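You operate a simulated robot arm through the tools that you are given. There is no shell and no other tool. Be economical: measure what you need, move in short steps, check, and stop when the job is done.

The job below is to be done with a simulated robot arm. You get a single attempt, and the scene is never put back.

Task
Glue the pipe saddle to the mounting plate and clamp it down.
Fine: glue on the plate's middle first; saddle square on the glue; brush back, glue pot shut. Set down upright: pipe saddle. A coat counts when it lies all over at full strength: go over it till it gets no stronger.

It is judged by the outcome, as a careful person would: the job done as asked, and still so three seconds after it is handed in. It fails if anything else is knocked over, pushed out of place, dropped, spilled or broken.

Robot
A 7-joint arm with a two-finger parallel gripper, fixed in place. Base frame: the origin is at the foot of the arm, x ahead of it, y to its left, z up; the work surface is at about z = 82. Readings come in cm, degrees, newtons and seconds.
With the tool pointing down near the work surface it reaches from about 36 to 90 cm from the base axis. Its first joint turns from -115.0 to 115.0 degrees. Payload 3.91 kg.
The TCP is the grasp point between the finger pads, 3 cm short of the fingertips. In the tool frame z runs along the fingers and y along their closing line. The gripper opens to 11 cm. The fingers are 2 cm wide and 1 cm thick; the gripper's body (4.8 by 11.2 cm) begins 5.5 cm behind the TCP.
Orientation is told as [roll, pitch, yaw] about the base's x, y, z axes, in that order, counted from this pose: with the fingers straight down and closing along the base's y, the tool's x points along the base's -x, its y along +y and its z along -z.

Tools
- The arm moves only by the tool servo_tool. Its argument "series" is a list that holds one entry, the list of rows, each a list of 7 numbers: the opening, from 0 (shut) to 1 (fully open), then the shift along the tool's x, y, z in cm, then the turn, a rotation vector about the tool's x, y, z in degrees. In form: [[[jaw, x, y, z, rx, ry, rz], ...]]. A call has 1 to 12 rows; each row shifts and turns the commanded pose from where the row before left it, along the tool's axes as they then stand. Rows are played at 5 a second. More than 5 cm and 8.6 degrees between two rows, or a gripper value outside its range, and nothing of the call is played. Where a pose cannot be reached the arm comes as near as it can. A force on the tool above 90 N (or 10 N above the force at the start of the call, whichever is more), or a blocked arm, ends the call early, and 0.2 s more pass. Each finger travels about 15.3 cm/s and halts on what it meets, pressing with about 20 N; the grip force reading is that of the motor and also rises with nothing between the fingers. The clock runs only during rows and for 0.2 s after the last one: add rows that do not move to give the fingers time. It gives the time, the measured TCP pose, the force on the tool (base axes), the opening and the grip force at its end, in the units of the frame above (readings bear some noise), with the torque about the TCP (base axes, N m) and any sound that the robot's microphone picked up, and new pictures: "views" is both (left out), scene, wrist or none.
- Cameras (640 x 400 px; columns grow to the right, rows downward): "scene" is fixed at [40.14, 65.12, 145.07]; the picture's right is [-0.90, -0.43, 0.00], its down [-0.18, 0.38, -0.91] and it looks along [0.39, -0.82, -0.42] (base axes); focal length 353 px, centre (320, 200). "wrist" rides on the gripper at [7.2, 1.7, -10.3] in the tool frame; the picture's right is [-0.23, 0.97, 0.00], its down [-0.76, -0.18, -0.62] and it looks along [-0.61, -0.14, 0.78] (tool axes); focal length 222 px, centre (320, 200). There is no depth. A picture from a camera that has moved, and an enlarged one, comes with that camera's place and axes in the base frame and with its lens.
- raise_lower(by): slides the trunk up (or, below 0, down) by that many cm; the arm rides with it, the base frame stays. It gives what a move gives, with no picture.
- enlarge(camera, box): a new picture of the part [left, top, right, bottom] of that camera's present view, enlarged. The clock stands still meanwhile.
- job_done(): hands the job in; it is judged then, once.

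Go step by step. Nothing tells you positions but the pictures and the camera data: compare them with the known pose of the tool, close in by small moves and look again before you grip or let go. The budget is 120 turns and 200 pictures, counting those below and the enlarged ones. Unless the task says otherwise, let go and move clear before handing in, and close with one line.

The tools are called after "Call:" as name(argument=value, ...) on one line, values as JSON. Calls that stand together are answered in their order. servo_tool: Moves the arm, as the interface text tells. Its arguments: {"type":"object","properties":{"series":{"type":"array"},"views":{"type":"string","enum":["both","scene","wrist","none"]}},"required":["series"]} The other tools are called the same way: raise_lower (by) slides the trunk up or down; enlarge (camera, box) takes an enlarged picture of a part of a camera's view; job_done () hands the job in.

At the start:

```text
t: 0.0
eef_pos: [53.27, -15.47, 126.09]
ee_rot: [0.0, 0.1, 0.0]
ft_force: [-0.4, 0.5, 0.0]
moment: [-0.01, 0.02, -0.01]
grip_width: 10.98
grip_force: 0.0
trunk travel left (down, up): [-87.5, 11.5]
```

scene: 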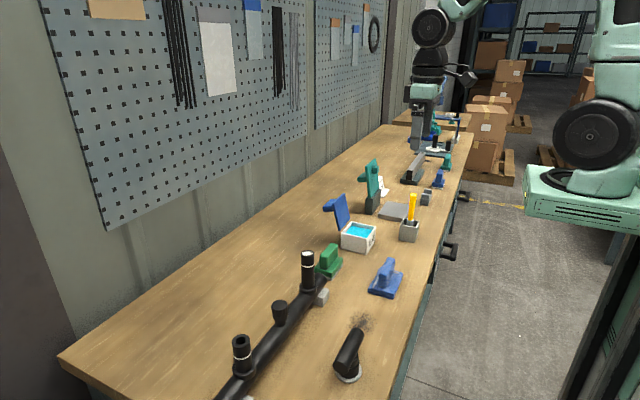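
wrist: 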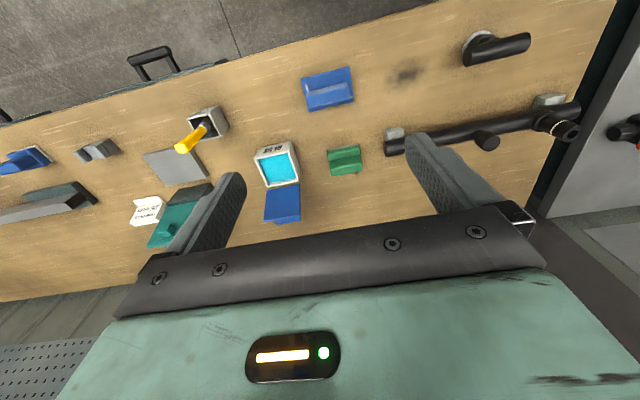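

I see a bench with a glue pot (open blue lid, cyan glue), a brush in a holder, a grey plate with a toggle clamp (teal), and several blue/green saddle-like parts. I'll enlarge to identify each.

Call:
enlarge(camera="scene", box=[300, 140, 480, 310])

Call:
enlarge(camera="wrist", box=[0, 40, 400, 290])

```text
2.35 times, centred on (390, 225) of scene
camera zoom: at [40.14, 65.12, 145.07], right [-0.9, -0.43, 0.0], down [-0.18, 0.38, -0.91], along [0.39, -0.82, -0.42], focal length 830 px, centre (155, 141)
```

zoom: 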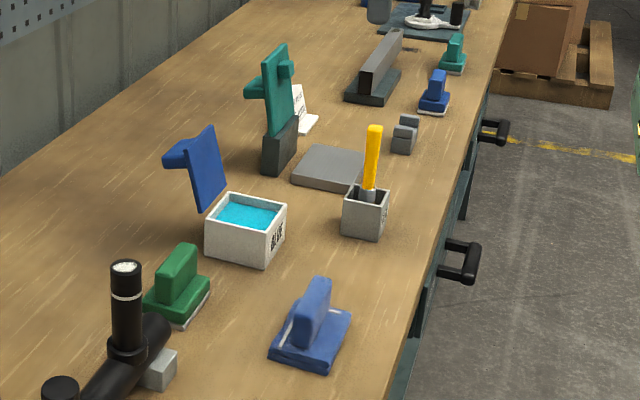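

```text
1.60 times, centred on (200, 165) of wrist
camera zoom: at [45.92, -13.91, 136.46], right [0.23, 0.97, 0.0], down [0.76, -0.18, 0.62], along [0.61, -0.14, -0.78], focal length 355 px, centre (512, 256)
```

zoom: 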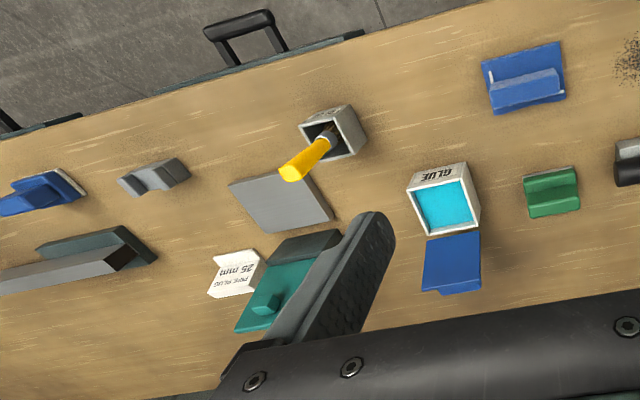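

Plate about (67,-58), glue pot (72,-31), brush holder (58,-41), clamp (74,-58). I need to tell the saddle from the other parts, so I'll look closer.

Call:
enlarge(camera="scene", box=[360, 180, 440, 230])

Call:
enlarge(camera="scene", box=[310, 235, 414, 300])

Call:
enlarge(camera="scene", box=[395, 130, 475, 190])

Call:
enlarge(camera="wrist", box=[50, 90, 240, 250])

```text
8.00 times, centred on (400, 205) of scene
camera zoom: at [40.14, 65.12, 145.07], right [-0.9, -0.43, 0.0], down [-0.18, 0.38, -0.91], along [0.39, -0.82, -0.42], focal length 2822 px, centre (-320, 160)
```

zoom: 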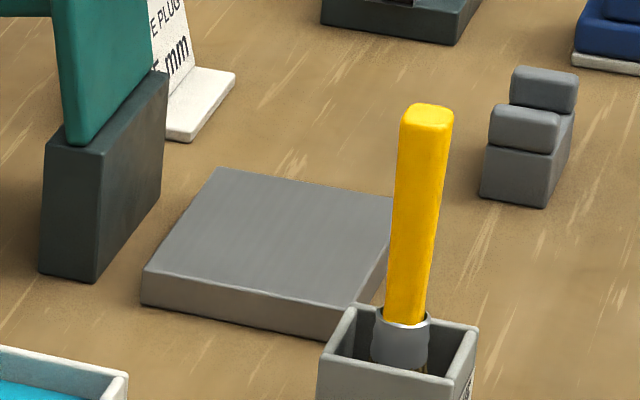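

```text
6.15 times, centred on (362, 268) of scene
camera zoom: at [40.14, 65.12, 145.07], right [-0.9, -0.43, 0.0], down [-0.18, 0.38, -0.91], along [0.39, -0.82, -0.42], focal length 2171 px, centre (62, -215)
```

zoom: 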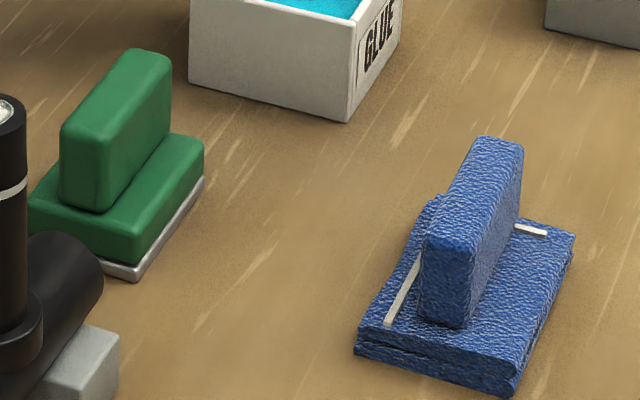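

```text
6.67 times, centred on (435, 160) of scene
camera zoom: at [40.14, 65.12, 145.07], right [-0.9, -0.43, 0.0], down [-0.18, 0.38, -0.91], along [0.39, -0.82, -0.42], focal length 2352 px, centre (-447, 467)
```

zoom: 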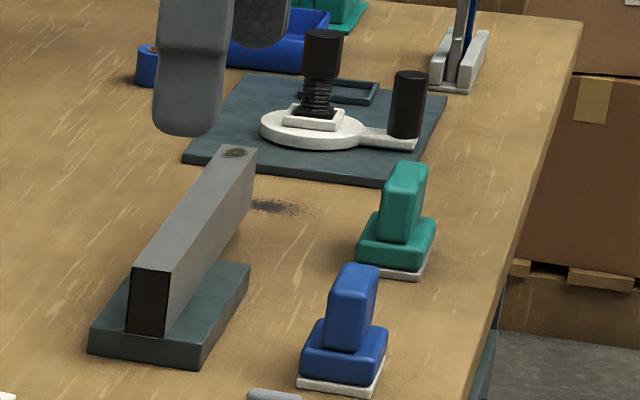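

```text
2.50 times, centred on (145, 170) of wrist
camera zoom: at [45.92, -13.91, 136.46], right [0.23, 0.97, 0.0], down [0.76, -0.18, 0.62], along [0.61, -0.14, -0.78], focal length 555 px, centre (758, 275)
```

zoom: 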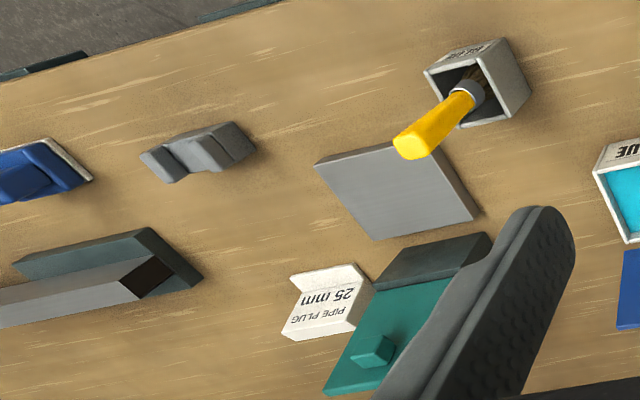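

The grey U-shaped part at about (58,-74) is the saddle. I triangulate the brush as vertical at (57.9,-43.1), top at z≈98.6. I'll move above it first.

Call:
servo_tool(series=[[[0.5, -0.66, -3.95, 2.3, 0, 0, 0], [0.5, -0.66, -3.95, 2.3, 0, 0, 0], [0.5, -0.66, -3.95, 2.3, 0, 0, 0], [0.5, -0.66, -3.95, 2.3, 0, 0, 0], [0.5, -0.66, -3.95, 2.3, 0, 0, 0], [0.5, -0.66, -3.95, 2.3, 0, 0, 0], [0.5, -0.66, -3.95, 2.3, 0, 0, 0], [0.5, 0, 0, 0, 0, 0, 0], [0.5, 0, 0, 0, 0, 0, 0]]])

```text
t: 2.0
eef_pos: [57.88, -43.27, 110.02]
ee_rot: [0.0, 0.0, 0.0]
ft_force: [0.7, 0.3, 0.0]
moment: [-0.03, -0.01, 0.01]
grip_width: 5.53
grip_force: 0.0
trunk travel left (down, up): [-87.5, 11.5]
camera wrist: at [50.55, -41.57, 120.43], right [0.23, 0.97, 0.0], down [0.76, -0.18, 0.62], along [0.61, -0.14, -0.78], focal length 222 px, centre (320, 200)
```

scene: 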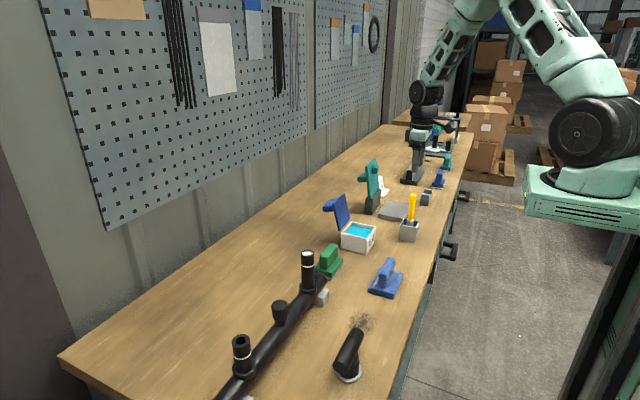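
wrist: 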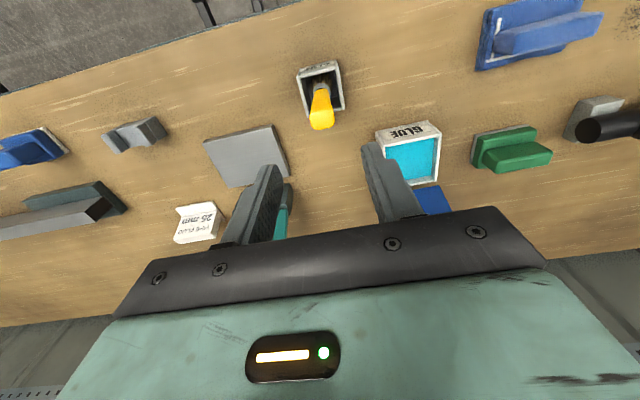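

The brush sits right between the fingers. Descending to z≈95.5 and gripping the handle.

Call:
servo_tool(series=[[[0.5, 0.1, 0.2, 3.6, 0, 0, 0], [0.5, 0, 0, 3.6, 0, 0, 0], [0.5, 0, 0, 3.6, 0, 0, 0], [0.5, 0, 0, 3.5, 0, 0, 0], [0.5, 0, 0, 0, 0, 0, 0], [0.3, 0, 0, 0, 0, 0, 0], [0.0, 0, 0, 0, 0, 0, 0], [0.0, 0, 0, 0, 0, 0, 0], [0.0, 0, 0, 0, 0, 0, 0]]])

```text
t: 4.0
eef_pos: [57.97, -43.04, 95.73]
ee_rot: [0.0, 0.0, 0.0]
ft_force: [0.5, 0.3, 0.1]
moment: [-0.07, 0.0, 0.0]
grip_width: 2.3
grip_force: 20.8
trunk travel left (down, up): [-87.5, 11.5]
camera wrist: at [50.47, -41.44, 106.14], right [0.23, 0.97, 0.0], down [0.76, -0.18, 0.62], along [0.61, -0.14, -0.78], focal length 222 px, centre (320, 200)
```

scene: 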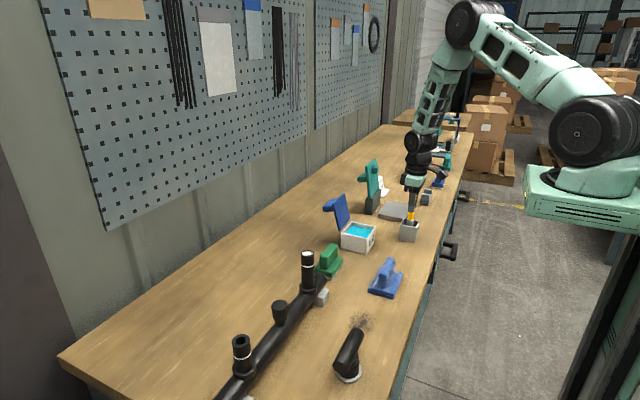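
wrist: 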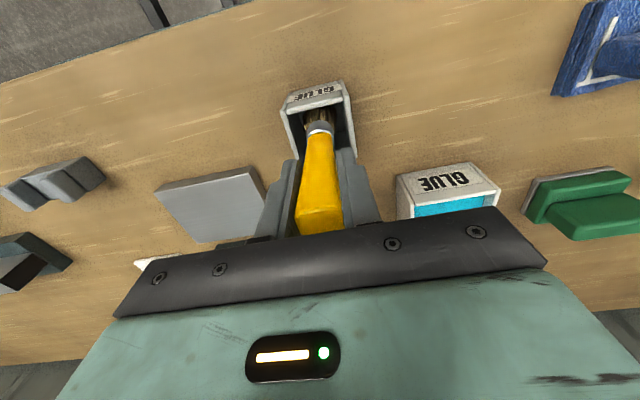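

Handle held (2.3 cm). Lifting straight up to clear the holder.

Call:
servo_tool(series=[[[0.0, 0, 0, -2.5, 0, 0, 0], [0.0, 0, 0, -3.5, 0, 0, 0], [0.0, 0, 0, -3.5, 0, 0, 0], [0.0, 0, 0, -3.5, 0, 0, 0], [0.0, 0, 0, 0, 0, 0, 0]]])

Call:
enlarge(camera="scene", box=[320, 150, 464, 260])

```text
t: 5.2
eef_pos: [57.79, -43.08, 108.69]
ee_rot: [-0.1, 0.0, 0.0]
ft_force: [1.1, 0.4, -0.6]
moment: [0.05, 0.01, 0.0]
grip_width: 2.35
grip_force: 19.4
trunk travel left (down, up): [-87.5, 11.5]
camera wrist: at [50.34, -41.42, 119.13], right [0.23, 0.97, 0.0], down [0.76, -0.18, 0.62], along [0.61, -0.14, -0.78], focal length 222 px, centre (320, 200)
```

scene: 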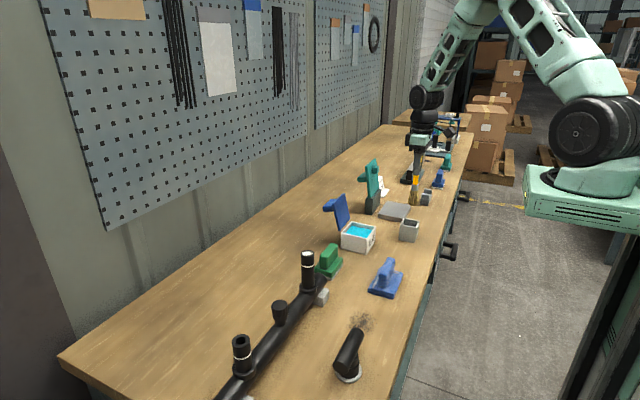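
wrist: 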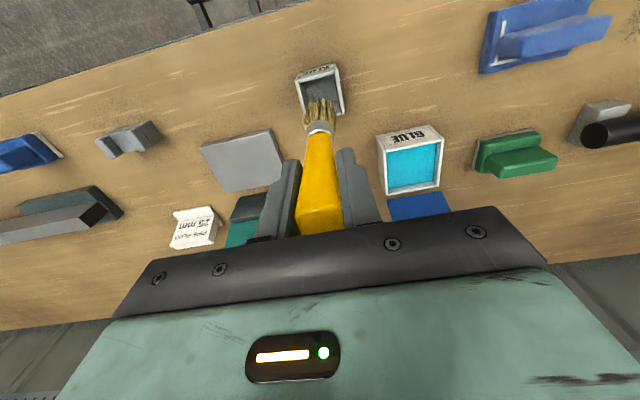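

```text
3.64 times, centred on (392, 205) of scene
camera zoom: at [40.14, 65.12, 145.07], right [-0.9, -0.43, 0.0], down [-0.18, 0.38, -0.91], along [0.39, -0.82, -0.42], focal length 1283 px, centre (58, 182)
```

zoom: 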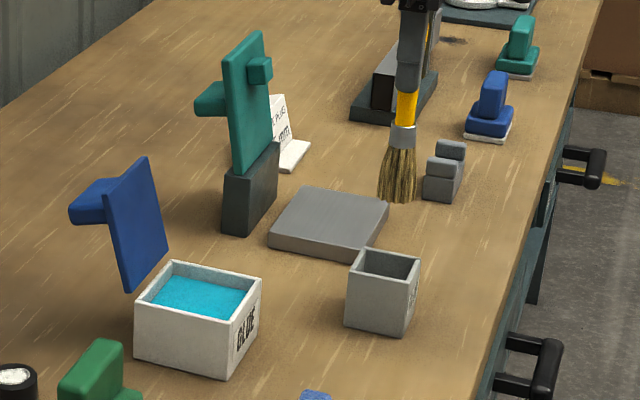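

Brush tip is about 14 cm below the TCP. Next, over the pot centre (72.3,-30.8), dip, and come back up.

Call:
servo_tool(series=[[[0.0, -3.65, 3.1, 0, 0, 0, 0], [0.0, -3.65, 3.1, 0, 0, 0, 0], [0.0, -3.6, 3.05, 0, 0, 0, 0], [0.0, -3.5, 3.05, 0, 0, 0, 0], [0, 0, 0, 0, 0, 0, 0], [0, 0, 0, 0, 0, 0, 0]]])

Call:
enlarge(camera="scene", box=[310, 150, 454, 260])

```text
t: 6.6
eef_pos: [72.25, -30.62, 108.67]
ee_rot: [0.0, 0.0, 0.0]
ft_force: [-0.7, -0.5, -0.5]
moment: [-0.03, 0.01, 0.02]
grip_width: 2.32
grip_force: 19.9
trunk travel left (down, up): [-87.5, 11.5]
camera wrist: at [64.87, -29.06, 119.05], right [0.23, 0.97, 0.0], down [0.76, -0.18, 0.62], along [0.61, -0.14, -0.78], focal length 222 px, centre (320, 200)
```

scene: 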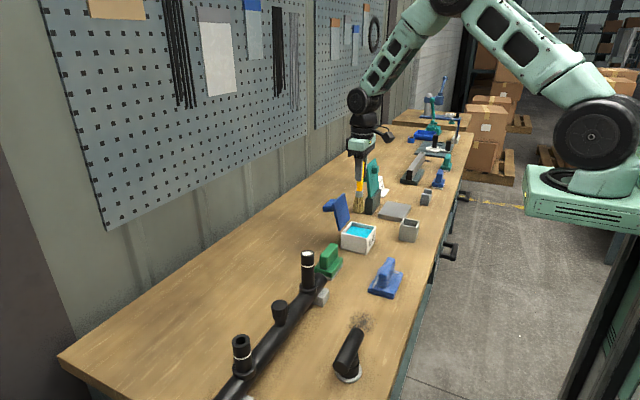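
wrist: 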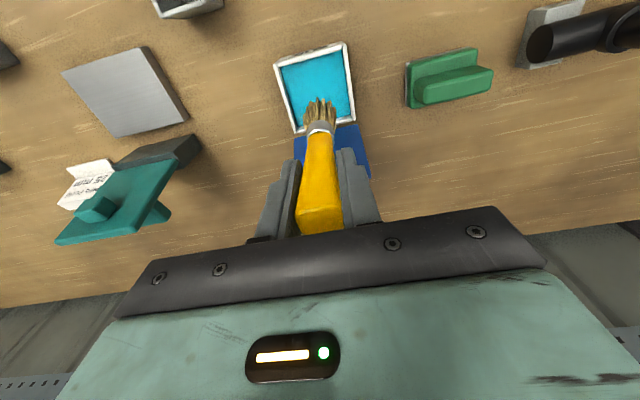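

```text
3.64 times, centred on (382, 205) of scene
camera zoom: at [40.14, 65.12, 145.07], right [-0.9, -0.43, 0.0], down [-0.18, 0.38, -0.91], along [0.39, -0.82, -0.42], focal length 1283 px, centre (94, 182)
```

zoom: 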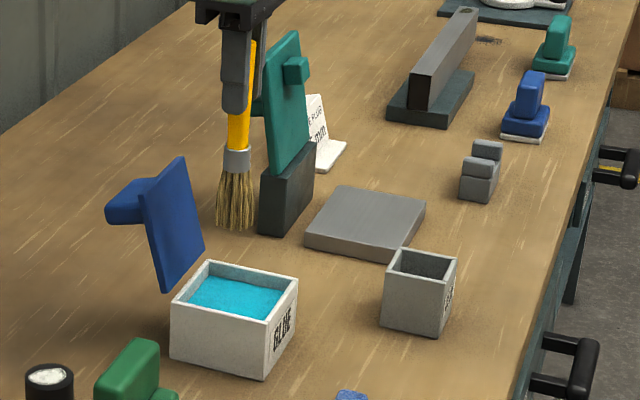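

Aligned over the pot. Dipping about 1.5 cm into the glue, with a small swirl, then straight up.

Call:
servo_tool(series=[[[0, 0.3, -0.4, 3.4, 0, 0, 0], [0, 0, 0, 3.4, 0, 0, 0], [0, 0, 0, 2.2, 0, 0, 0], [0, 0, 0, 1.0, 0, 0, 0], [0, 0.8, 0, 0, 0, 0, 0], [0, -1.6, 0, 0, 0, 0, 0], [0, 0.8, 0, 0, 0, 0, 0], [0, 0, 0, 0, 0, 0, 0]]])

Call:
enlarge(camera="scene", box=[310, 170, 410, 260])

```text
t: 8.4
eef_pos: [71.8, -30.96, 98.54]
ee_rot: [0.1, 0.1, 0.0]
ft_force: [0.2, 0.2, -0.1]
moment: [0.07, -0.02, 0.01]
grip_width: 2.33
grip_force: 19.3
trunk travel left (down, up): [-87.5, 11.5]
camera wrist: at [64.49, -29.45, 109.0], right [0.23, 0.97, 0.0], down [0.76, -0.18, 0.62], along [0.61, -0.14, -0.78], focal length 222 px, centre (320, 200)
```

scene: 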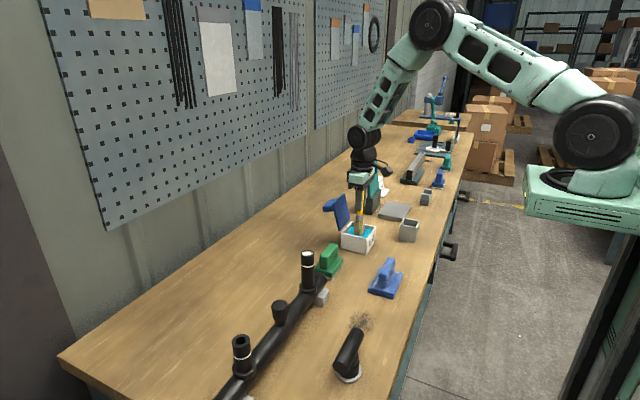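
wrist: 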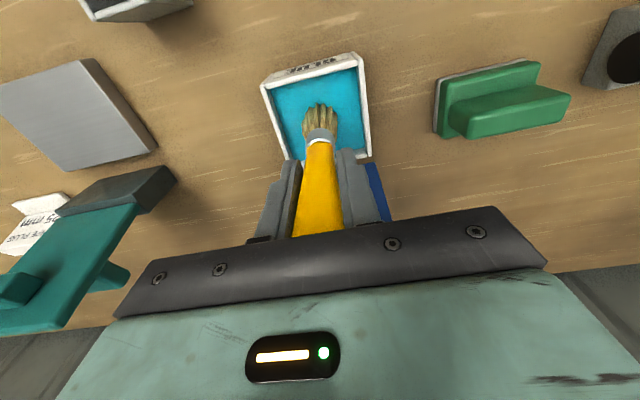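

```text
4.44 times, centred on (360, 215) of scene
camera zoom: at [40.14, 65.12, 145.07], right [-0.9, -0.43, 0.0], down [-0.18, 0.38, -0.91], along [0.39, -0.82, -0.42], focal length 1568 px, centre (142, 133)
```

zoom: 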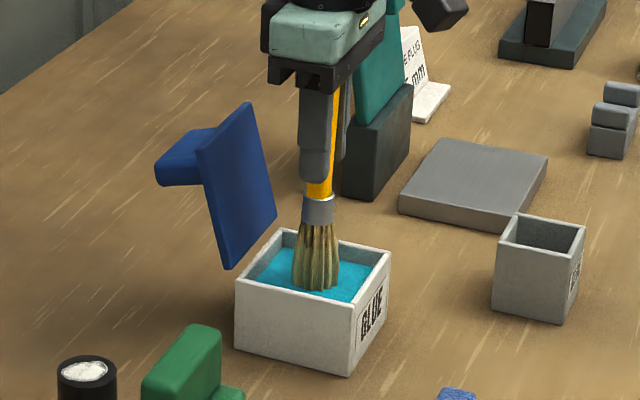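

It's just at the glue surface, so I'll go 1 cm deeper and then lift out.

Call:
servo_tool(series=[[[0, 0, 0, 1.2, 0, 0, 0], [0, 0, 0, 0, 0, 0, 0], [0, 0, 0, 0, 0, 0, 0], [0, 0, 0, -2.5, 0, 0, 0], [0, 0, 0, -3, 0, 0, 0], [0, 0, 0, -3, 0, 0, 0], [0, 0, 0, -2.8, 0, 0, 0], [0, 0, 0, 0, 0, 0, 0]]], views="none")

Call:
enlarge(camera="scene", box=[310, 150, 454, 260])

```text
t: 10.2
eef_pos: [71.93, -31.18, 108.74]
ee_rot: [0.1, 0.0, 0.0]
ft_force: [0.1, 0.8, -0.2]
moment: [0.0, 0.01, 0.01]
grip_width: 2.33
grip_force: 20.2
trunk travel left (down, up): [-87.5, 11.5]
```

```text
3.64 times, centred on (382, 205) of scene
camera zoom: at [40.14, 65.12, 145.07], right [-0.9, -0.43, 0.0], down [-0.18, 0.38, -0.91], along [0.39, -0.82, -0.42], focal length 1283 px, centre (94, 182)
```

zoom: 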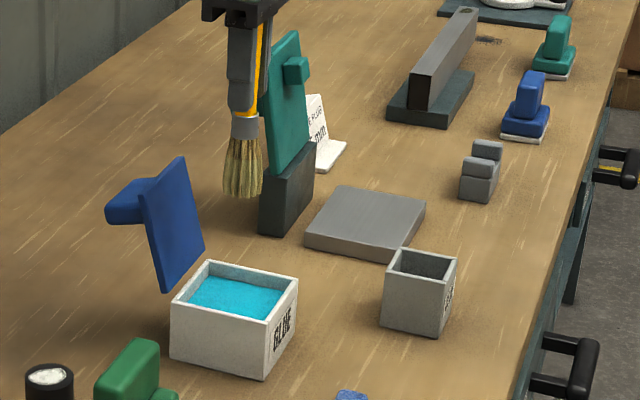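

The handle slid up about 2.3 cm in the grip while dipping, so the tip is now ~11.6 cm below the TCP. Checking for glue on the bristles.

Call:
enlarge(camera="scene", box=[336, 150, 384, 210])

Call:
enlarge(camera="wrist", box=[260, 60, 380, 180])

```text
6.67 times, centred on (360, 180) of scene
camera zoom: at [40.14, 65.12, 145.07], right [-0.9, -0.43, 0.0], down [-0.18, 0.38, -0.91], along [0.39, -0.82, -0.42], focal length 2352 px, centre (53, 333)
```

zoom: 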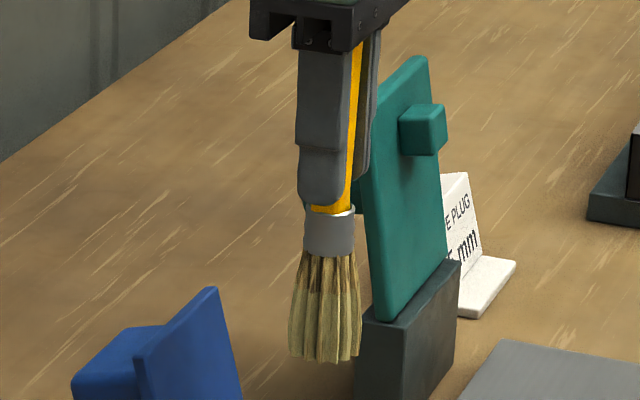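

```text
3.33 times, centred on (320, 120) of wrist
camera zoom: at [64.53, -29.52, 119.17], right [0.23, 0.97, 0.0], down [0.76, -0.18, 0.62], along [0.61, -0.14, -0.78], focal length 740 px, centre (320, 467)
```

zoom: 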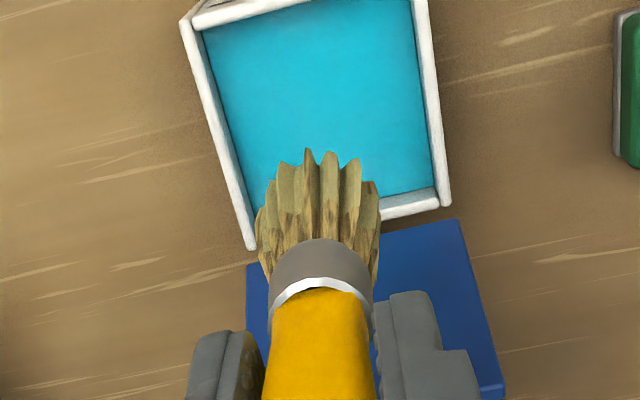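

The bristles look wetted (paler, spread). Moving high over the plate middle, staying clear of the upright clamp arm.

Call:
servo_tool(series=[[[0, 2.0, -3.4, 0, 0, 0, 0], [0, 2.0, -4.0, 0, 0, 0, 0], [0, 1.0, -4.1, 0, 0, 0, 0], [0, 0, -4.1, 0, 0, 0, 0], [0, 0, -4.1, 0, 0, 0, 0], [0, 0, -4.1, 0, 0, 0, 0], [0, 0, -4.0, 0, 0, 0, 0], [0, 0, 0, 0, 0, 0, 0], [0, 0, 0, 0, 0, 0, 0]]])

Call:
enlarge(camera="scene", box=[340, 130, 440, 230])

```text
t: 12.2
eef_pos: [66.86, -58.97, 108.84]
ee_rot: [0.1, 0.0, 0.1]
ft_force: [0.3, 0.4, -0.9]
moment: [0.0, -0.02, 0.0]
grip_width: 2.33
grip_force: 19.8
trunk travel left (down, up): [-87.5, 11.5]
camera wrist: at [59.52, -57.42, 119.21], right [0.23, 0.97, 0.0], down [0.76, -0.18, 0.62], along [0.61, -0.14, -0.78], focal length 222 px, centre (320, 200)
```

scene: 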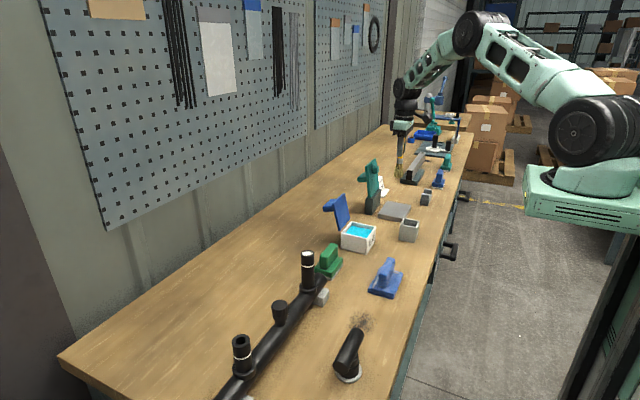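
wrist: 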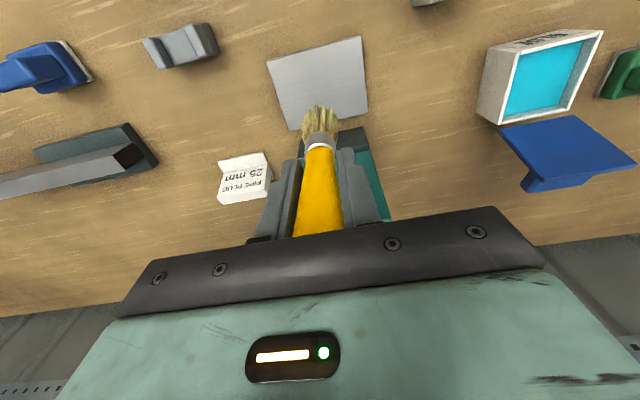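

```text
4.00 times, centred on (390, 180) of scene
camera zoom: at [40.14, 65.12, 145.07], right [-0.9, -0.43, 0.0], down [-0.18, 0.38, -0.91], along [0.39, -0.82, -0.42], focal length 1411 px, centre (40, 280)
```

zoom: 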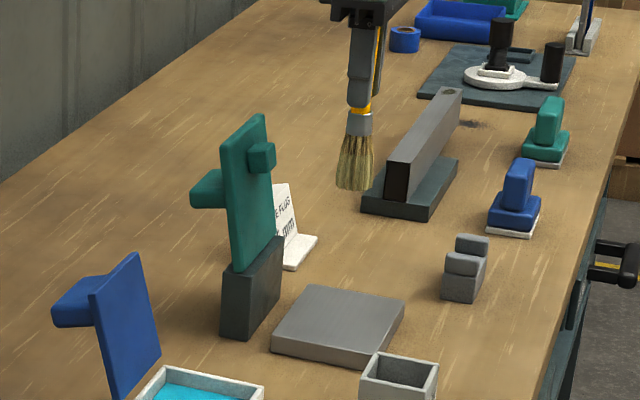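

Plate centre confirmed at about (67.0,-59.0), top near z 83.6. Lowering to just about contact and looking.

Call:
servo_tool(series=[[[0, 0, 0, 3.5, 0, 0, 0], [0, 0, 0, 3.5, 0, 0, 0], [0, 0, 0, 3.5, 0, 0, 0], [0, 0, 0, 2.7, 0, 0, 0], [0, 0, 0, 0, 0, 0, 0], [0, 0, 0, 0, 0, 0, 0]]], views="wrist")

Call:
enlarge(camera="scene", box=[350, 150, 430, 230])

```text
t: 13.6
eef_pos: [66.86, -58.92, 95.57]
ee_rot: [0.0, -0.1, 0.0]
ft_force: [-0.1, 0.5, -0.8]
moment: [-0.01, 0.0, 0.02]
grip_width: 2.31
grip_force: 20.8
trunk travel left (down, up): [-87.5, 11.5]
camera wrist: at [59.56, -57.29, 105.98], right [0.23, 0.97, 0.0], down [0.76, -0.18, 0.62], along [0.61, -0.14, -0.78], focal length 222 px, centre (320, 200)
```

wrist: 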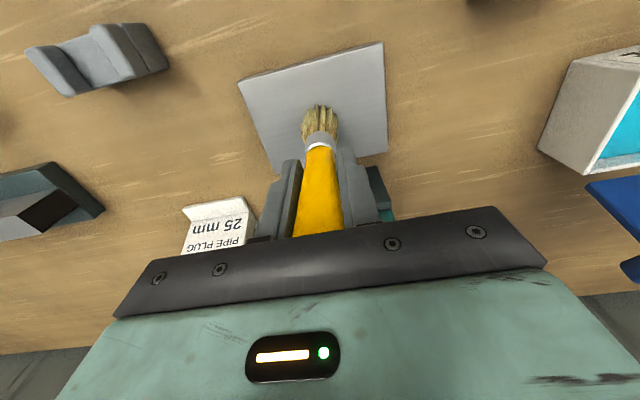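

```text
5.00 times, centred on (390, 190) of scene
camera zoom: at [40.14, 65.12, 145.07], right [-0.9, -0.43, 0.0], down [-0.18, 0.38, -0.91], along [0.39, -0.82, -0.42], focal length 1764 px, centre (-30, 250)
```

zoom: 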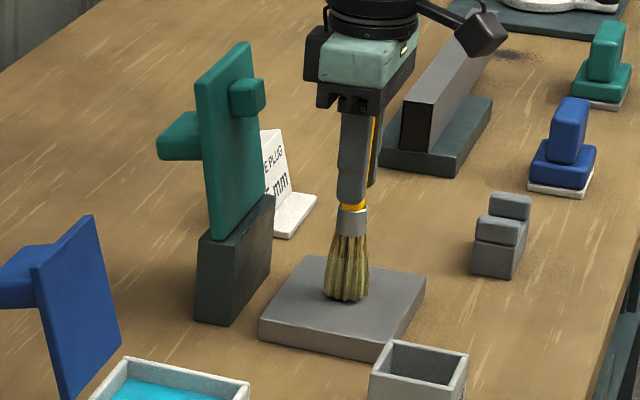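

In contact. Stroking the middle zone gently in y-direction passes.

Call:
servo_tool(series=[[[0, 0, 0, 0.3, 0, 0, 0], [0, 0, 1.5, 0, 0, 0, 0], [0, 0, 1.5, 0, 0, 0, 0], [0, 0, -1.5, 0, 0, 0, 0], [0, 0, -1.5, 0, 0, 0, 0], [0, 0, -1.5, 0, 0, 0, 0], [0, 0, -1.5, 0, 0, 0, 0], [0, 0, 1.5, 0, 0, 0, 0], [0, 0, 1.5, 0, 0, 0, 0]]], views="wrist")

Call:
enlarge(camera="scene", box=[350, 150, 430, 230])

```text
t: 15.6
eef_pos: [67.02, -58.97, 95.29]
ee_rot: [0.0, 0.0, 0.0]
ft_force: [1.5, -0.1, -0.3]
moment: [-0.06, -0.01, -0.04]
grip_width: 2.3
grip_force: 20.1
trunk travel left (down, up): [-87.5, 11.5]
camera wrist: at [59.55, -57.32, 105.68], right [0.23, 0.97, 0.0], down [0.76, -0.18, 0.62], along [0.61, -0.14, -0.78], focal length 222 px, centre (320, 200)
```

wrist: 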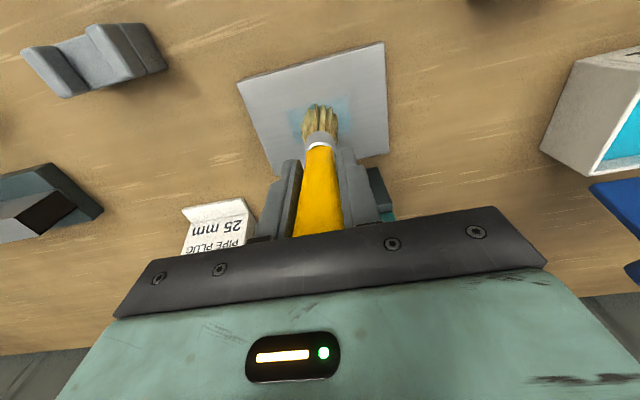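

```text
5.00 times, centred on (390, 190) of scene
camera zoom: at [40.14, 65.12, 145.07], right [-0.9, -0.43, 0.0], down [-0.18, 0.38, -0.91], along [0.39, -0.82, -0.42], focal length 1764 px, centre (-30, 250)
```

zoom: 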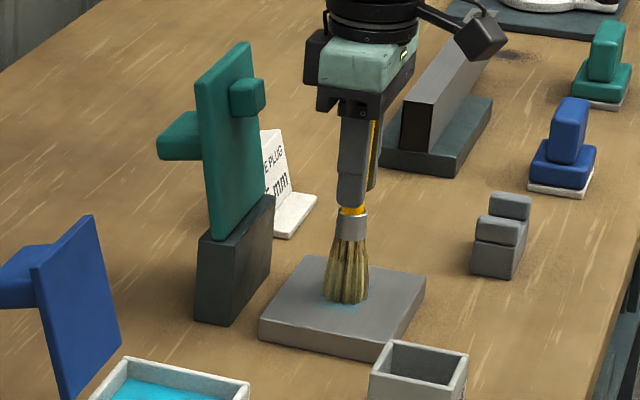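

Glue is going on, still faint. More passes covering a wider rectangle, then I'll lift and look.

Call:
servo_tool(series=[[[0, 1.2, 2, 0, 0, 0, 0], [0, 0, -2, 0, 0, 0, 0], [0, 0, -2, 0, 0, 0, 0], [0, 0, -1, 0, 0, 0, 0], [0, -1.2, 0, 0, 0, 0, 0], [0, 0, 2, 0, 0, 0, 0], [0, 0, 2, 0, 0, 0, 0], [0, 0, 1.5, 0, 0, 0, 0], [0, -1.2, 0, 0, 0, 0, 0], [0, 0, -2, 0, 0, 0, 0], [0, 0, -2, 0, 0, 0, 0], [0, 0, -1.5, 0, 0, 0, 0]]], views="none")

Call:
servo_tool(series=[[[0, 1.2, 1.0, 0, 0, 0, 0], [0, 0, 2, 0, 0, 0, 0], [0, 0, 2, 0, 0, 0, 0], [0, 1.2, 0, 0, 0, 0, 0], [0, 0, -2, 0, 0, 0, 0], [0, 0, -2, 0, 0, 0, 0], [0, 0, 2, 0, 0, 0, 0], [0, 0, 2, 0, 0, 0, 0], [0, -1.2, -2, 0, 0, 0, 0], [0, 0, 0, -3, 0, 0, 0], [0, 3, 0, -3, 0, 0, 0], [0, 3, 0, -3, 0, 0, 0]]])

Call:
enlarge(camera="scene", box=[360, 180, 440, 230])

```text
t: 18.2
eef_pos: [68.25, -62.04, 95.2]
ee_rot: [0.1, 0.0, 0.0]
ft_force: [1.3, 0.7, 0.1]
moment: [0.01, -0.02, 0.0]
grip_width: 2.31
grip_force: 19.6
trunk travel left (down, up): [-87.5, 11.5]
```

```text
t: 20.8
eef_pos: [60.92, -58.86, 104.3]
ee_rot: [-0.1, 0.1, 0.1]
ft_force: [0.1, 0.4, -1.1]
moment: [0.0, 0.03, 0.01]
grip_width: 2.29
grip_force: 20.3
trunk travel left (down, up): [-87.5, 11.5]
camera wrist: at [53.58, -57.25, 114.7], right [0.23, 0.97, 0.0], down [0.76, -0.18, 0.62], along [0.61, -0.14, -0.78], focal length 222 px, centre (320, 200)
```

scene: 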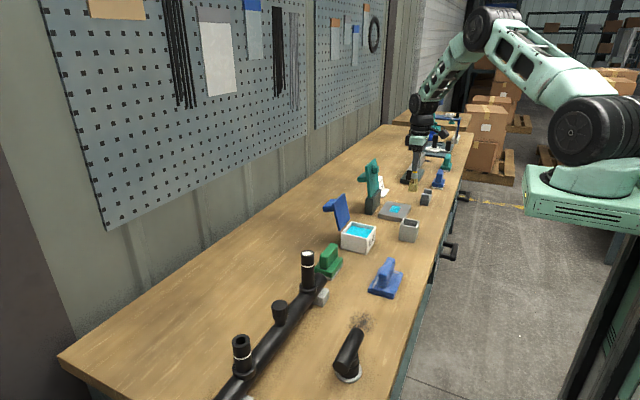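
wrist: 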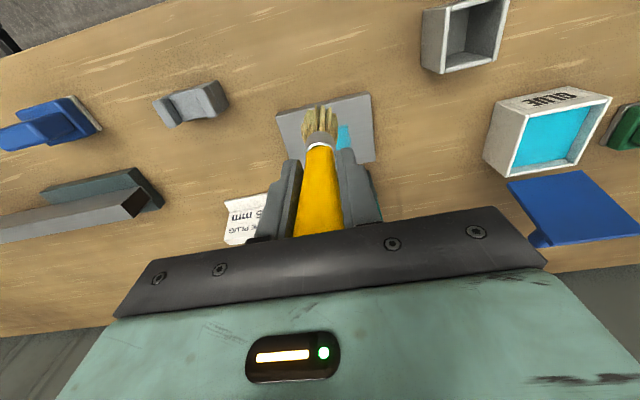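

```text
8.00 times, centred on (400, 205) of scene
camera zoom: at [40.14, 65.12, 145.07], right [-0.9, -0.43, 0.0], down [-0.18, 0.38, -0.91], along [0.39, -0.82, -0.42], focal length 2822 px, centre (-320, 160)
```

zoom: 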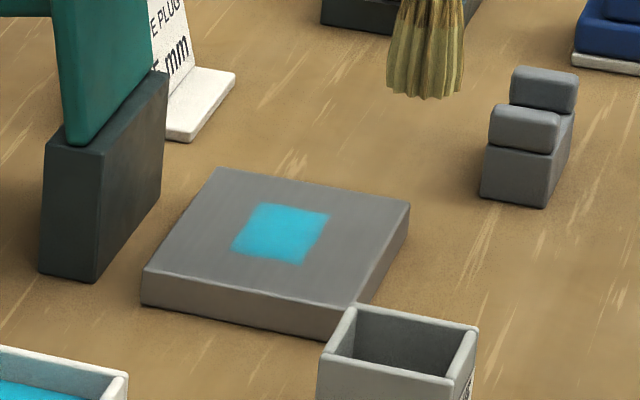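

A defined glue patch, about 3.5×6 cm, lies in the middle. Zooming to check evenness, then I'll go over it again.

Call:
enlarge(camera="scene", box=[376, 198, 412, 220])

Call:
servo_tool(series=[[[0, -3, 0, 3, 0, 0, 0], [0, -3, 0, 3, 0, 0, 0], [0, 1.2, 0, 3, 0, 0, 0], [0, 0, -2, 0, 0, 0, 0], [0, 0, -2, 0, 0, 0, 0], [0, 0, 2, 0, 0, 0, 0], [0, 0, 2, 0, 0, 0, 0], [0, 0, 2, 0, 0, 0, 0], [0, -1.2, 0, 0, 0, 0, 0], [0, 0, -2, 0, 0, 0, 0], [0, 0, -2, 0, 0, 0, 0], [0, 0, -2, 0, 0, 0, 0]]], views="none")

Call:
servo_tool(series=[[[0, -1.2, 0, 0, 0, 0, 0], [0, 0, 2, 0, 0, 0, 0], [0, 0, 2, 0, 0, 0, 0], [0, 0, 2, 0, 0, 0, 0], [0, 1.2, 0, 0, 0, 0, 0], [0, 1.2, 0, 0, 0, 0, 0], [0, 0, -2, 0, 0, 0, 0], [0, 0, -2, 0, 0, 0, 0], [0, -1.2, 2, 0, 0, 0, 0], [0, 0, 0, -3, 0, 0, 0], [0, 3, 0, -3, 0, 0, 0], [0, 3, 0, -3, 0, 0, 0]]], views="none")

Call:
enlarge(camera="scene", box=[376, 198, 412, 220])

```text
16.00 times, centred on (394, 209) of scene
camera zoom: at [40.14, 65.12, 145.07], right [-0.9, -0.43, 0.0], down [-0.18, 0.38, -0.91], along [0.39, -0.82, -0.42], focal length 5644 px, centre (-864, 56)
```

zoom: 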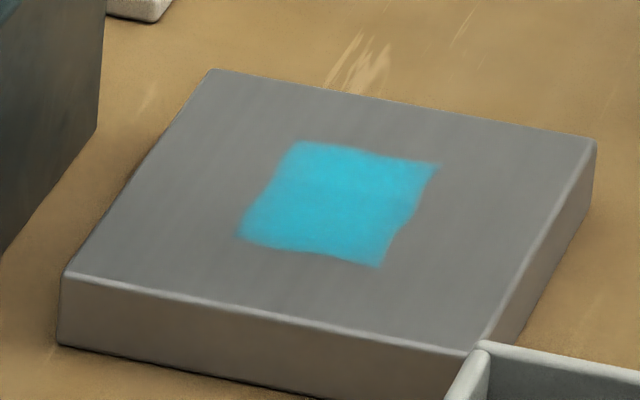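

```text
t: 23.4
eef_pos: [66.98, -62.85, 95.36]
ee_rot: [0.0, -0.1, 0.1]
ft_force: [-0.4, 0.0, -0.4]
moment: [0.02, 0.01, -0.02]
grip_width: 2.3
grip_force: 19.7
trunk travel left (down, up): [-87.5, 11.5]
```

```text
t: 26.0
eef_pos: [61.02, -58.76, 104.3]
ee_rot: [0.0, -0.1, 0.1]
ft_force: [0.3, -0.5, -0.9]
moment: [0.01, 0.06, 0.0]
grip_width: 2.34
grip_force: 19.9
trunk travel left (down, up): [-87.5, 11.5]
```

```text
16.00 times, centred on (394, 209) of scene
camera zoom: at [40.14, 65.12, 145.07], right [-0.9, -0.43, 0.0], down [-0.18, 0.38, -0.91], along [0.39, -0.82, -0.42], focal length 5644 px, centre (-864, 56)
```

zoom: 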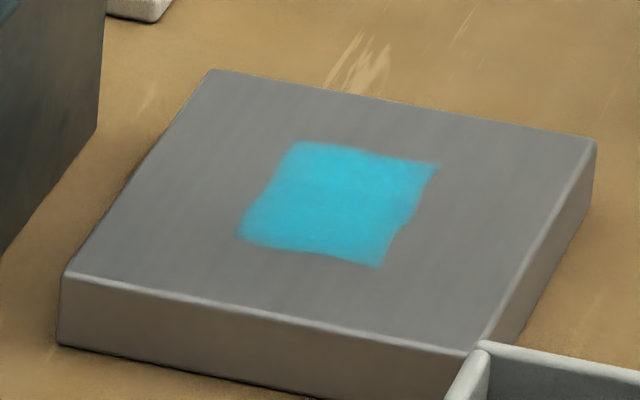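

The coat looks nearly unchanged. To rule out a dry brush I'll re-dip once and go over it again.

Call:
servo_tool(series=[[[0, 0, 3.5, -2.0, 0, 0, 0], [0, 0, 4.5, -2.0, 0, 0, 0], [0, -1.5, 4.0, 0, 0, 0, 0], [0, -2.3, 4.0, 0, 0, 0, 0], [0, -2.3, 4.0, 0, 0, 0, 0], [0, -2.3, 4.0, 0, 0, 0, 0], [0, -2.4, 3.7, 0, 0, 0, 0], [0, 0, 0, 0, 0, 0, 0], [0, 0, 0, 3.5, 0, 0, 0], [0, 0, 0, 3.5, 0, 0, 0], [0, 0, 0, 2.5, 0, 0, 0], [0, 0, 0, 1.5, 0, 0, 0]]], views="none")

Call:
servo_tool(series=[[[0, 0, 0, 0, 0, 0, 0], [0, 0.8, 0, 0, 0, 0, 0], [0, -0.8, 0, 0, 0, 0, 0], [0, 0, 0, -3, 0, 0, 0], [0, 0, 0, -4, 0, 0, 0], [0, 0, 0, -4, 0, 0, 0], [0, 0, 0, 0, 0, 0, 0]]])

Call:
enlarge(camera="scene", box=[310, 150, 454, 260])

```text
t: 28.6
eef_pos: [71.91, -31.19, 97.43]
ee_rot: [-0.2, -0.3, -0.1]
ft_force: [-1.1, 1.1, 20.2]
moment: [0.08, -0.08, -0.03]
grip_width: 2.33
grip_force: 19.9
trunk travel left (down, up): [-87.5, 11.5]
```

```text
t: 30.2
eef_pos: [71.8, -31.12, 108.23]
ee_rot: [-0.1, 0.0, 0.0]
ft_force: [0.7, 0.5, -1.3]
moment: [0.02, -0.01, 0.01]
grip_width: 2.34
grip_force: 20.0
trunk travel left (down, up): [-87.5, 11.5]
camera wrist: at [64.38, -29.57, 118.65], right [0.23, 0.97, 0.0], down [0.76, -0.18, 0.62], along [0.61, -0.14, -0.78], focal length 222 px, centre (320, 200)
```

scene: 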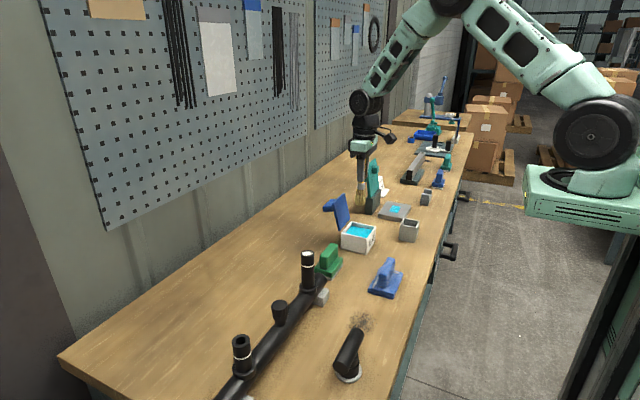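
wrist: 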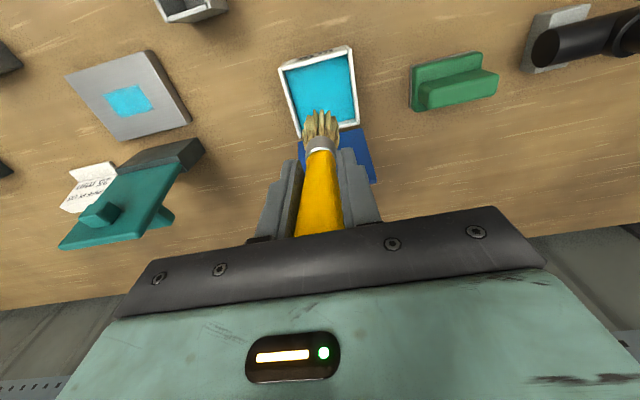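

```text
3.64 times, centred on (382, 205) of scene
camera zoom: at [40.14, 65.12, 145.07], right [-0.9, -0.43, 0.0], down [-0.18, 0.38, -0.91], along [0.39, -0.82, -0.42], focal length 1283 px, centre (94, 182)
```

zoom: 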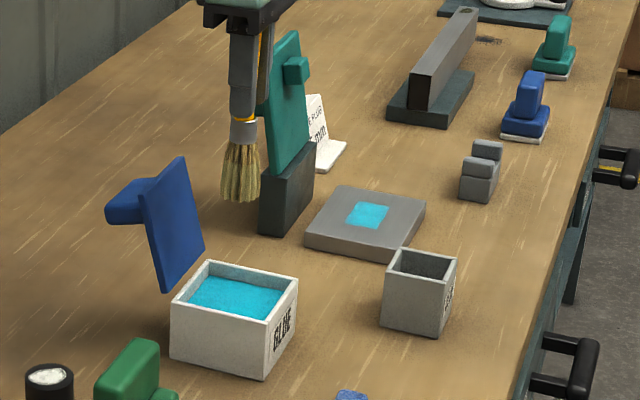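

Re-dipped. Back to the plate for another full pass.

Call:
servo_tool(series=[[[0, 2.0, -3.4, 0, 0, 0, 0], [0, 2.0, -4.0, 0, 0, 0, 0], [0, 0.9, -4.1, 0, 0, 0, 0], [0, 0, -4.1, 0, 0, 0, 0], [0, 0, -4.1, 0, 0, 0, 0], [0, 0, -4.1, 0, 0, 0, 0], [0, 0, -4.1, 0, 0, 0, 0], [0, 0, 0, 0, 0, 0, 0], [0, 0, 0, 4, 0, 0, 0], [0, 0, 0, 4, 0, 0, 0], [0, 0, 0, 3, 0, 0, 0], [0, 0, 0, 2, 0, 0, 0]]], views="none")

Call:
servo_tool(series=[[[0, 1.2, 3, 0, 0, 0, 0], [0, 0, -2, 0, 0, 0, 0], [0, 0, -2, 0, 0, 0, 0], [0, 0, -2, 0, 0, 0, 0], [0, -1.2, 0, 0, 0, 0, 0], [0, 0, 2, 0, 0, 0, 0], [0, 0, 2, 0, 0, 0, 0], [0, 0, 2, 0, 0, 0, 0], [0, -1.2, 0, 0, 0, 0, 0], [0, 0, -2, 0, 0, 0, 0], [0, 0, -2, 0, 0, 0, 0], [0, 0, -2, 0, 0, 0, 0]]], views="none")

Call:
servo_tool(series=[[[0, 1.2, 0, 0, 0, 0, 0], [0, 0, 2, 0, 0, 0, 0], [0, 0, 2, 0, 0, 0, 0], [0, 0, 2, 0, 0, 0, 0], [0, 1.2, 0, 0, 0, 0, 0], [0, 0, -2, 0, 0, 0, 0], [0, 0, -2, 0, 0, 0, 0], [0, -1.2, 1, 0, 0, 0, 0], [0, 0, 0, -3, 0, 0, 0], [0, 3, 0, -3, 0, 0, 0], [0, 3, 0, -3, 0, 0, 0], [0, 0, 0, 0, 0, 0, 0]]])

Call:
enlarge(camera="scene", box=[376, 198, 412, 220])

```text
t: 32.8
eef_pos: [66.92, -59.08, 95.22]
ee_rot: [-0.2, 0.0, 0.0]
ft_force: [1.2, 0.4, -1.0]
moment: [0.03, 0.01, -0.01]
grip_width: 2.34
grip_force: 20.1
trunk travel left (down, up): [-87.5, 11.5]
```

```text
t: 35.4
eef_pos: [68.11, -62.05, 95.37]
ee_rot: [0.0, 0.1, 0.0]
ft_force: [0.1, 0.8, -0.8]
moment: [0.0, -0.01, -0.01]
grip_width: 2.31
grip_force: 20.0
trunk travel left (down, up): [-87.5, 11.5]
```

```text
t: 38.0
eef_pos: [60.93, -59.16, 104.44]
ee_rot: [0.0, 0.1, 0.1]
ft_force: [0.0, 0.1, -1.3]
moment: [0.0, 0.02, -0.02]
grip_width: 2.34
grip_force: 19.8
trunk travel left (down, up): [-87.5, 11.5]
camera wrist: at [53.49, -57.55, 114.73], right [0.23, 0.97, 0.0], down [0.76, -0.18, 0.62], along [0.61, -0.14, -0.78], focal length 222 px, centre (320, 200)
```

scene: 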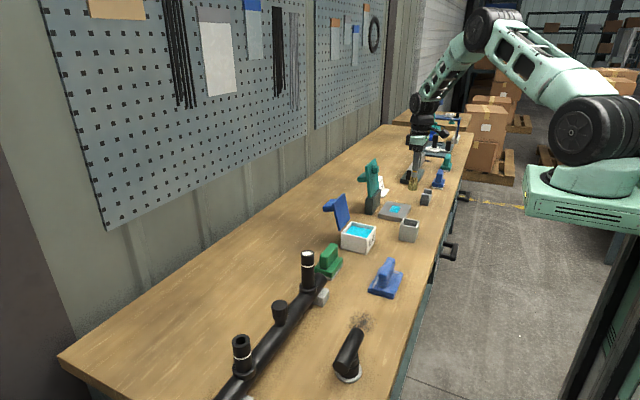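
wrist: 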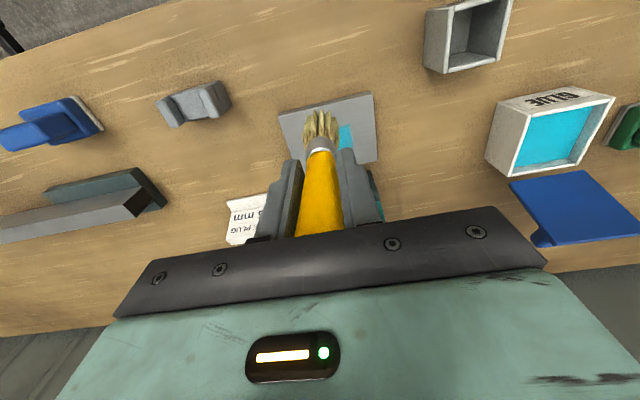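

```text
16.00 times, centred on (394, 209) of scene
camera zoom: at [40.14, 65.12, 145.07], right [-0.9, -0.43, 0.0], down [-0.18, 0.38, -0.91], along [0.39, -0.82, -0.42], focal length 5644 px, centre (-864, 56)
```

zoom: 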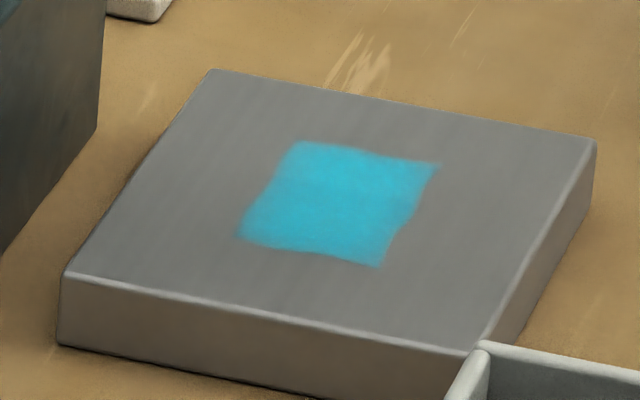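

No further change, so the coat is full. Returning the brush to its holder at (57.95,-43.05).

Call:
servo_tool(series=[[[0, 0, 2.1, -3.0, 0, 0, 0], [0, 1.0, 3.5, -1.0, 0, 0, 0], [0, 1.0, 3.5, 0, 0, 0, 0], [0, 1.0, 3.5, 0, 0, 0, 0], [0, 0, 3.5, 0, 0, 0, 0], [0, 0, 0, 0, 0, 0, 0], [0, 0, 0, 0, 0, 0, 0]]])

Call:
enlarge(camera="scene", box=[360, 160, 460, 250])

```text
t: 39.6
eef_pos: [57.88, -43.02, 108.22]
ee_rot: [0.1, 0.0, 0.1]
ft_force: [0.6, -0.5, -0.3]
moment: [-0.02, -0.02, 0.01]
grip_width: 2.34
grip_force: 19.9
trunk travel left (down, up): [-87.5, 11.5]
camera wrist: at [50.42, -41.35, 118.66], right [0.23, 0.97, 0.0], down [0.76, -0.18, 0.62], along [0.61, -0.14, -0.78], focal length 222 px, centre (320, 200)
```

scene: 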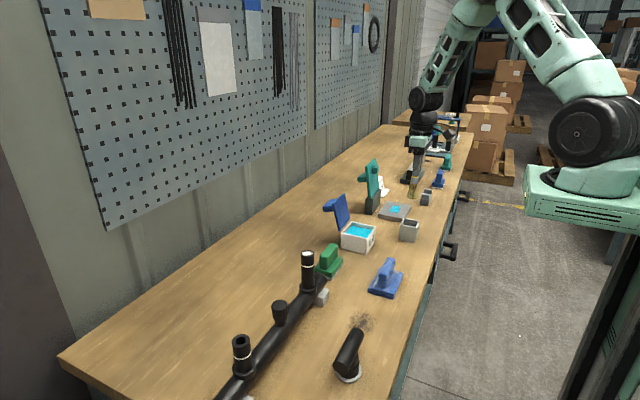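
wrist: 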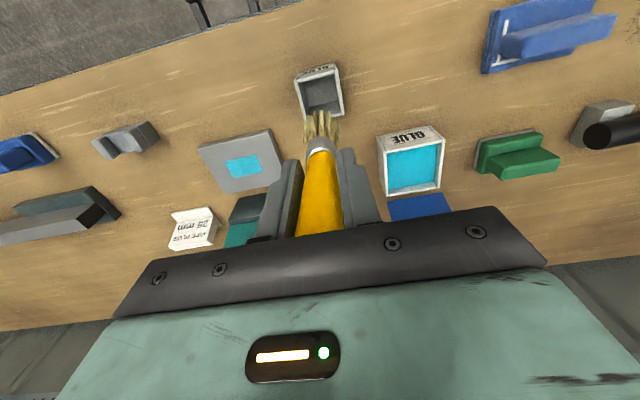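

```text
4.44 times, centred on (410, 205) of scene
camera zoom: at [40.14, 65.12, 145.07], right [-0.9, -0.43, 0.0], down [-0.18, 0.38, -0.91], along [0.39, -0.82, -0.42], focal length 1568 px, centre (-80, 178)
```

zoom: 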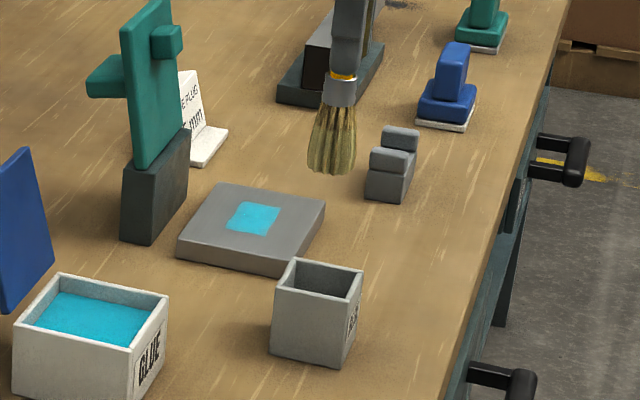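

Aligned with the holder opening. Lowering the brush in.

Call:
servo_tool(series=[[[0, -0.05, 0, 3.5, 0, 0, 0], [0, 0, 0, 3.5, 0, 0, 0], [0, 0, 0, 3.0, 0, 0, 0], [0, 0, 0, 2.5, 0, 0, 0], [0, 0, 0, 1.2, 0, 0, 0], [0, 0, 0, 0, 0, 0, 0]]], views="wrist")

Call:
enlarge(camera="scene", box=[360, 160, 460, 250])

```text
t: 41.0
eef_pos: [57.84, -43.03, 94.6]
ee_rot: [0.0, -0.1, -0.1]
ft_force: [-0.1, -0.4, -1.1]
moment: [0.0, 0.01, -0.03]
grip_width: 2.31
grip_force: 20.4
trunk travel left (down, up): [-87.5, 11.5]
camera wrist: at [50.49, -41.43, 104.94], right [0.23, 0.97, 0.0], down [0.76, -0.18, 0.62], along [0.61, -0.14, -0.78], focal length 222 px, centre (320, 200)
```

wrist: 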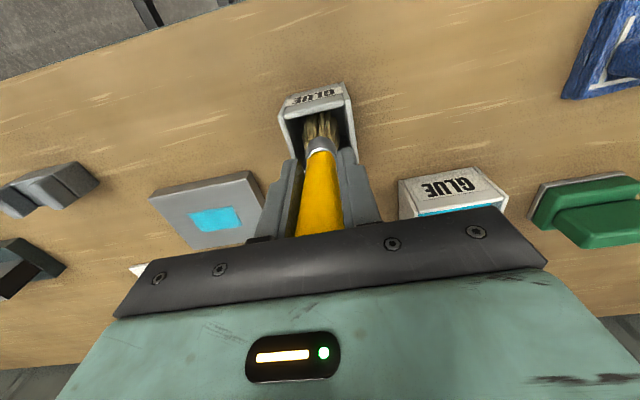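

```text
4.44 times, centred on (410, 205) of scene
camera zoom: at [40.14, 65.12, 145.07], right [-0.9, -0.43, 0.0], down [-0.18, 0.38, -0.91], along [0.39, -0.82, -0.42], focal length 1568 px, centre (-80, 178)
```

zoom: 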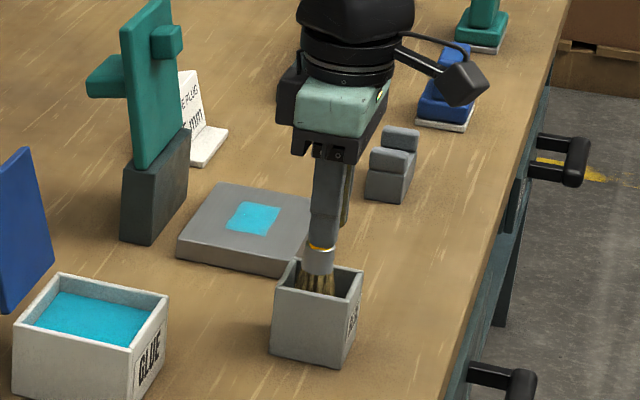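

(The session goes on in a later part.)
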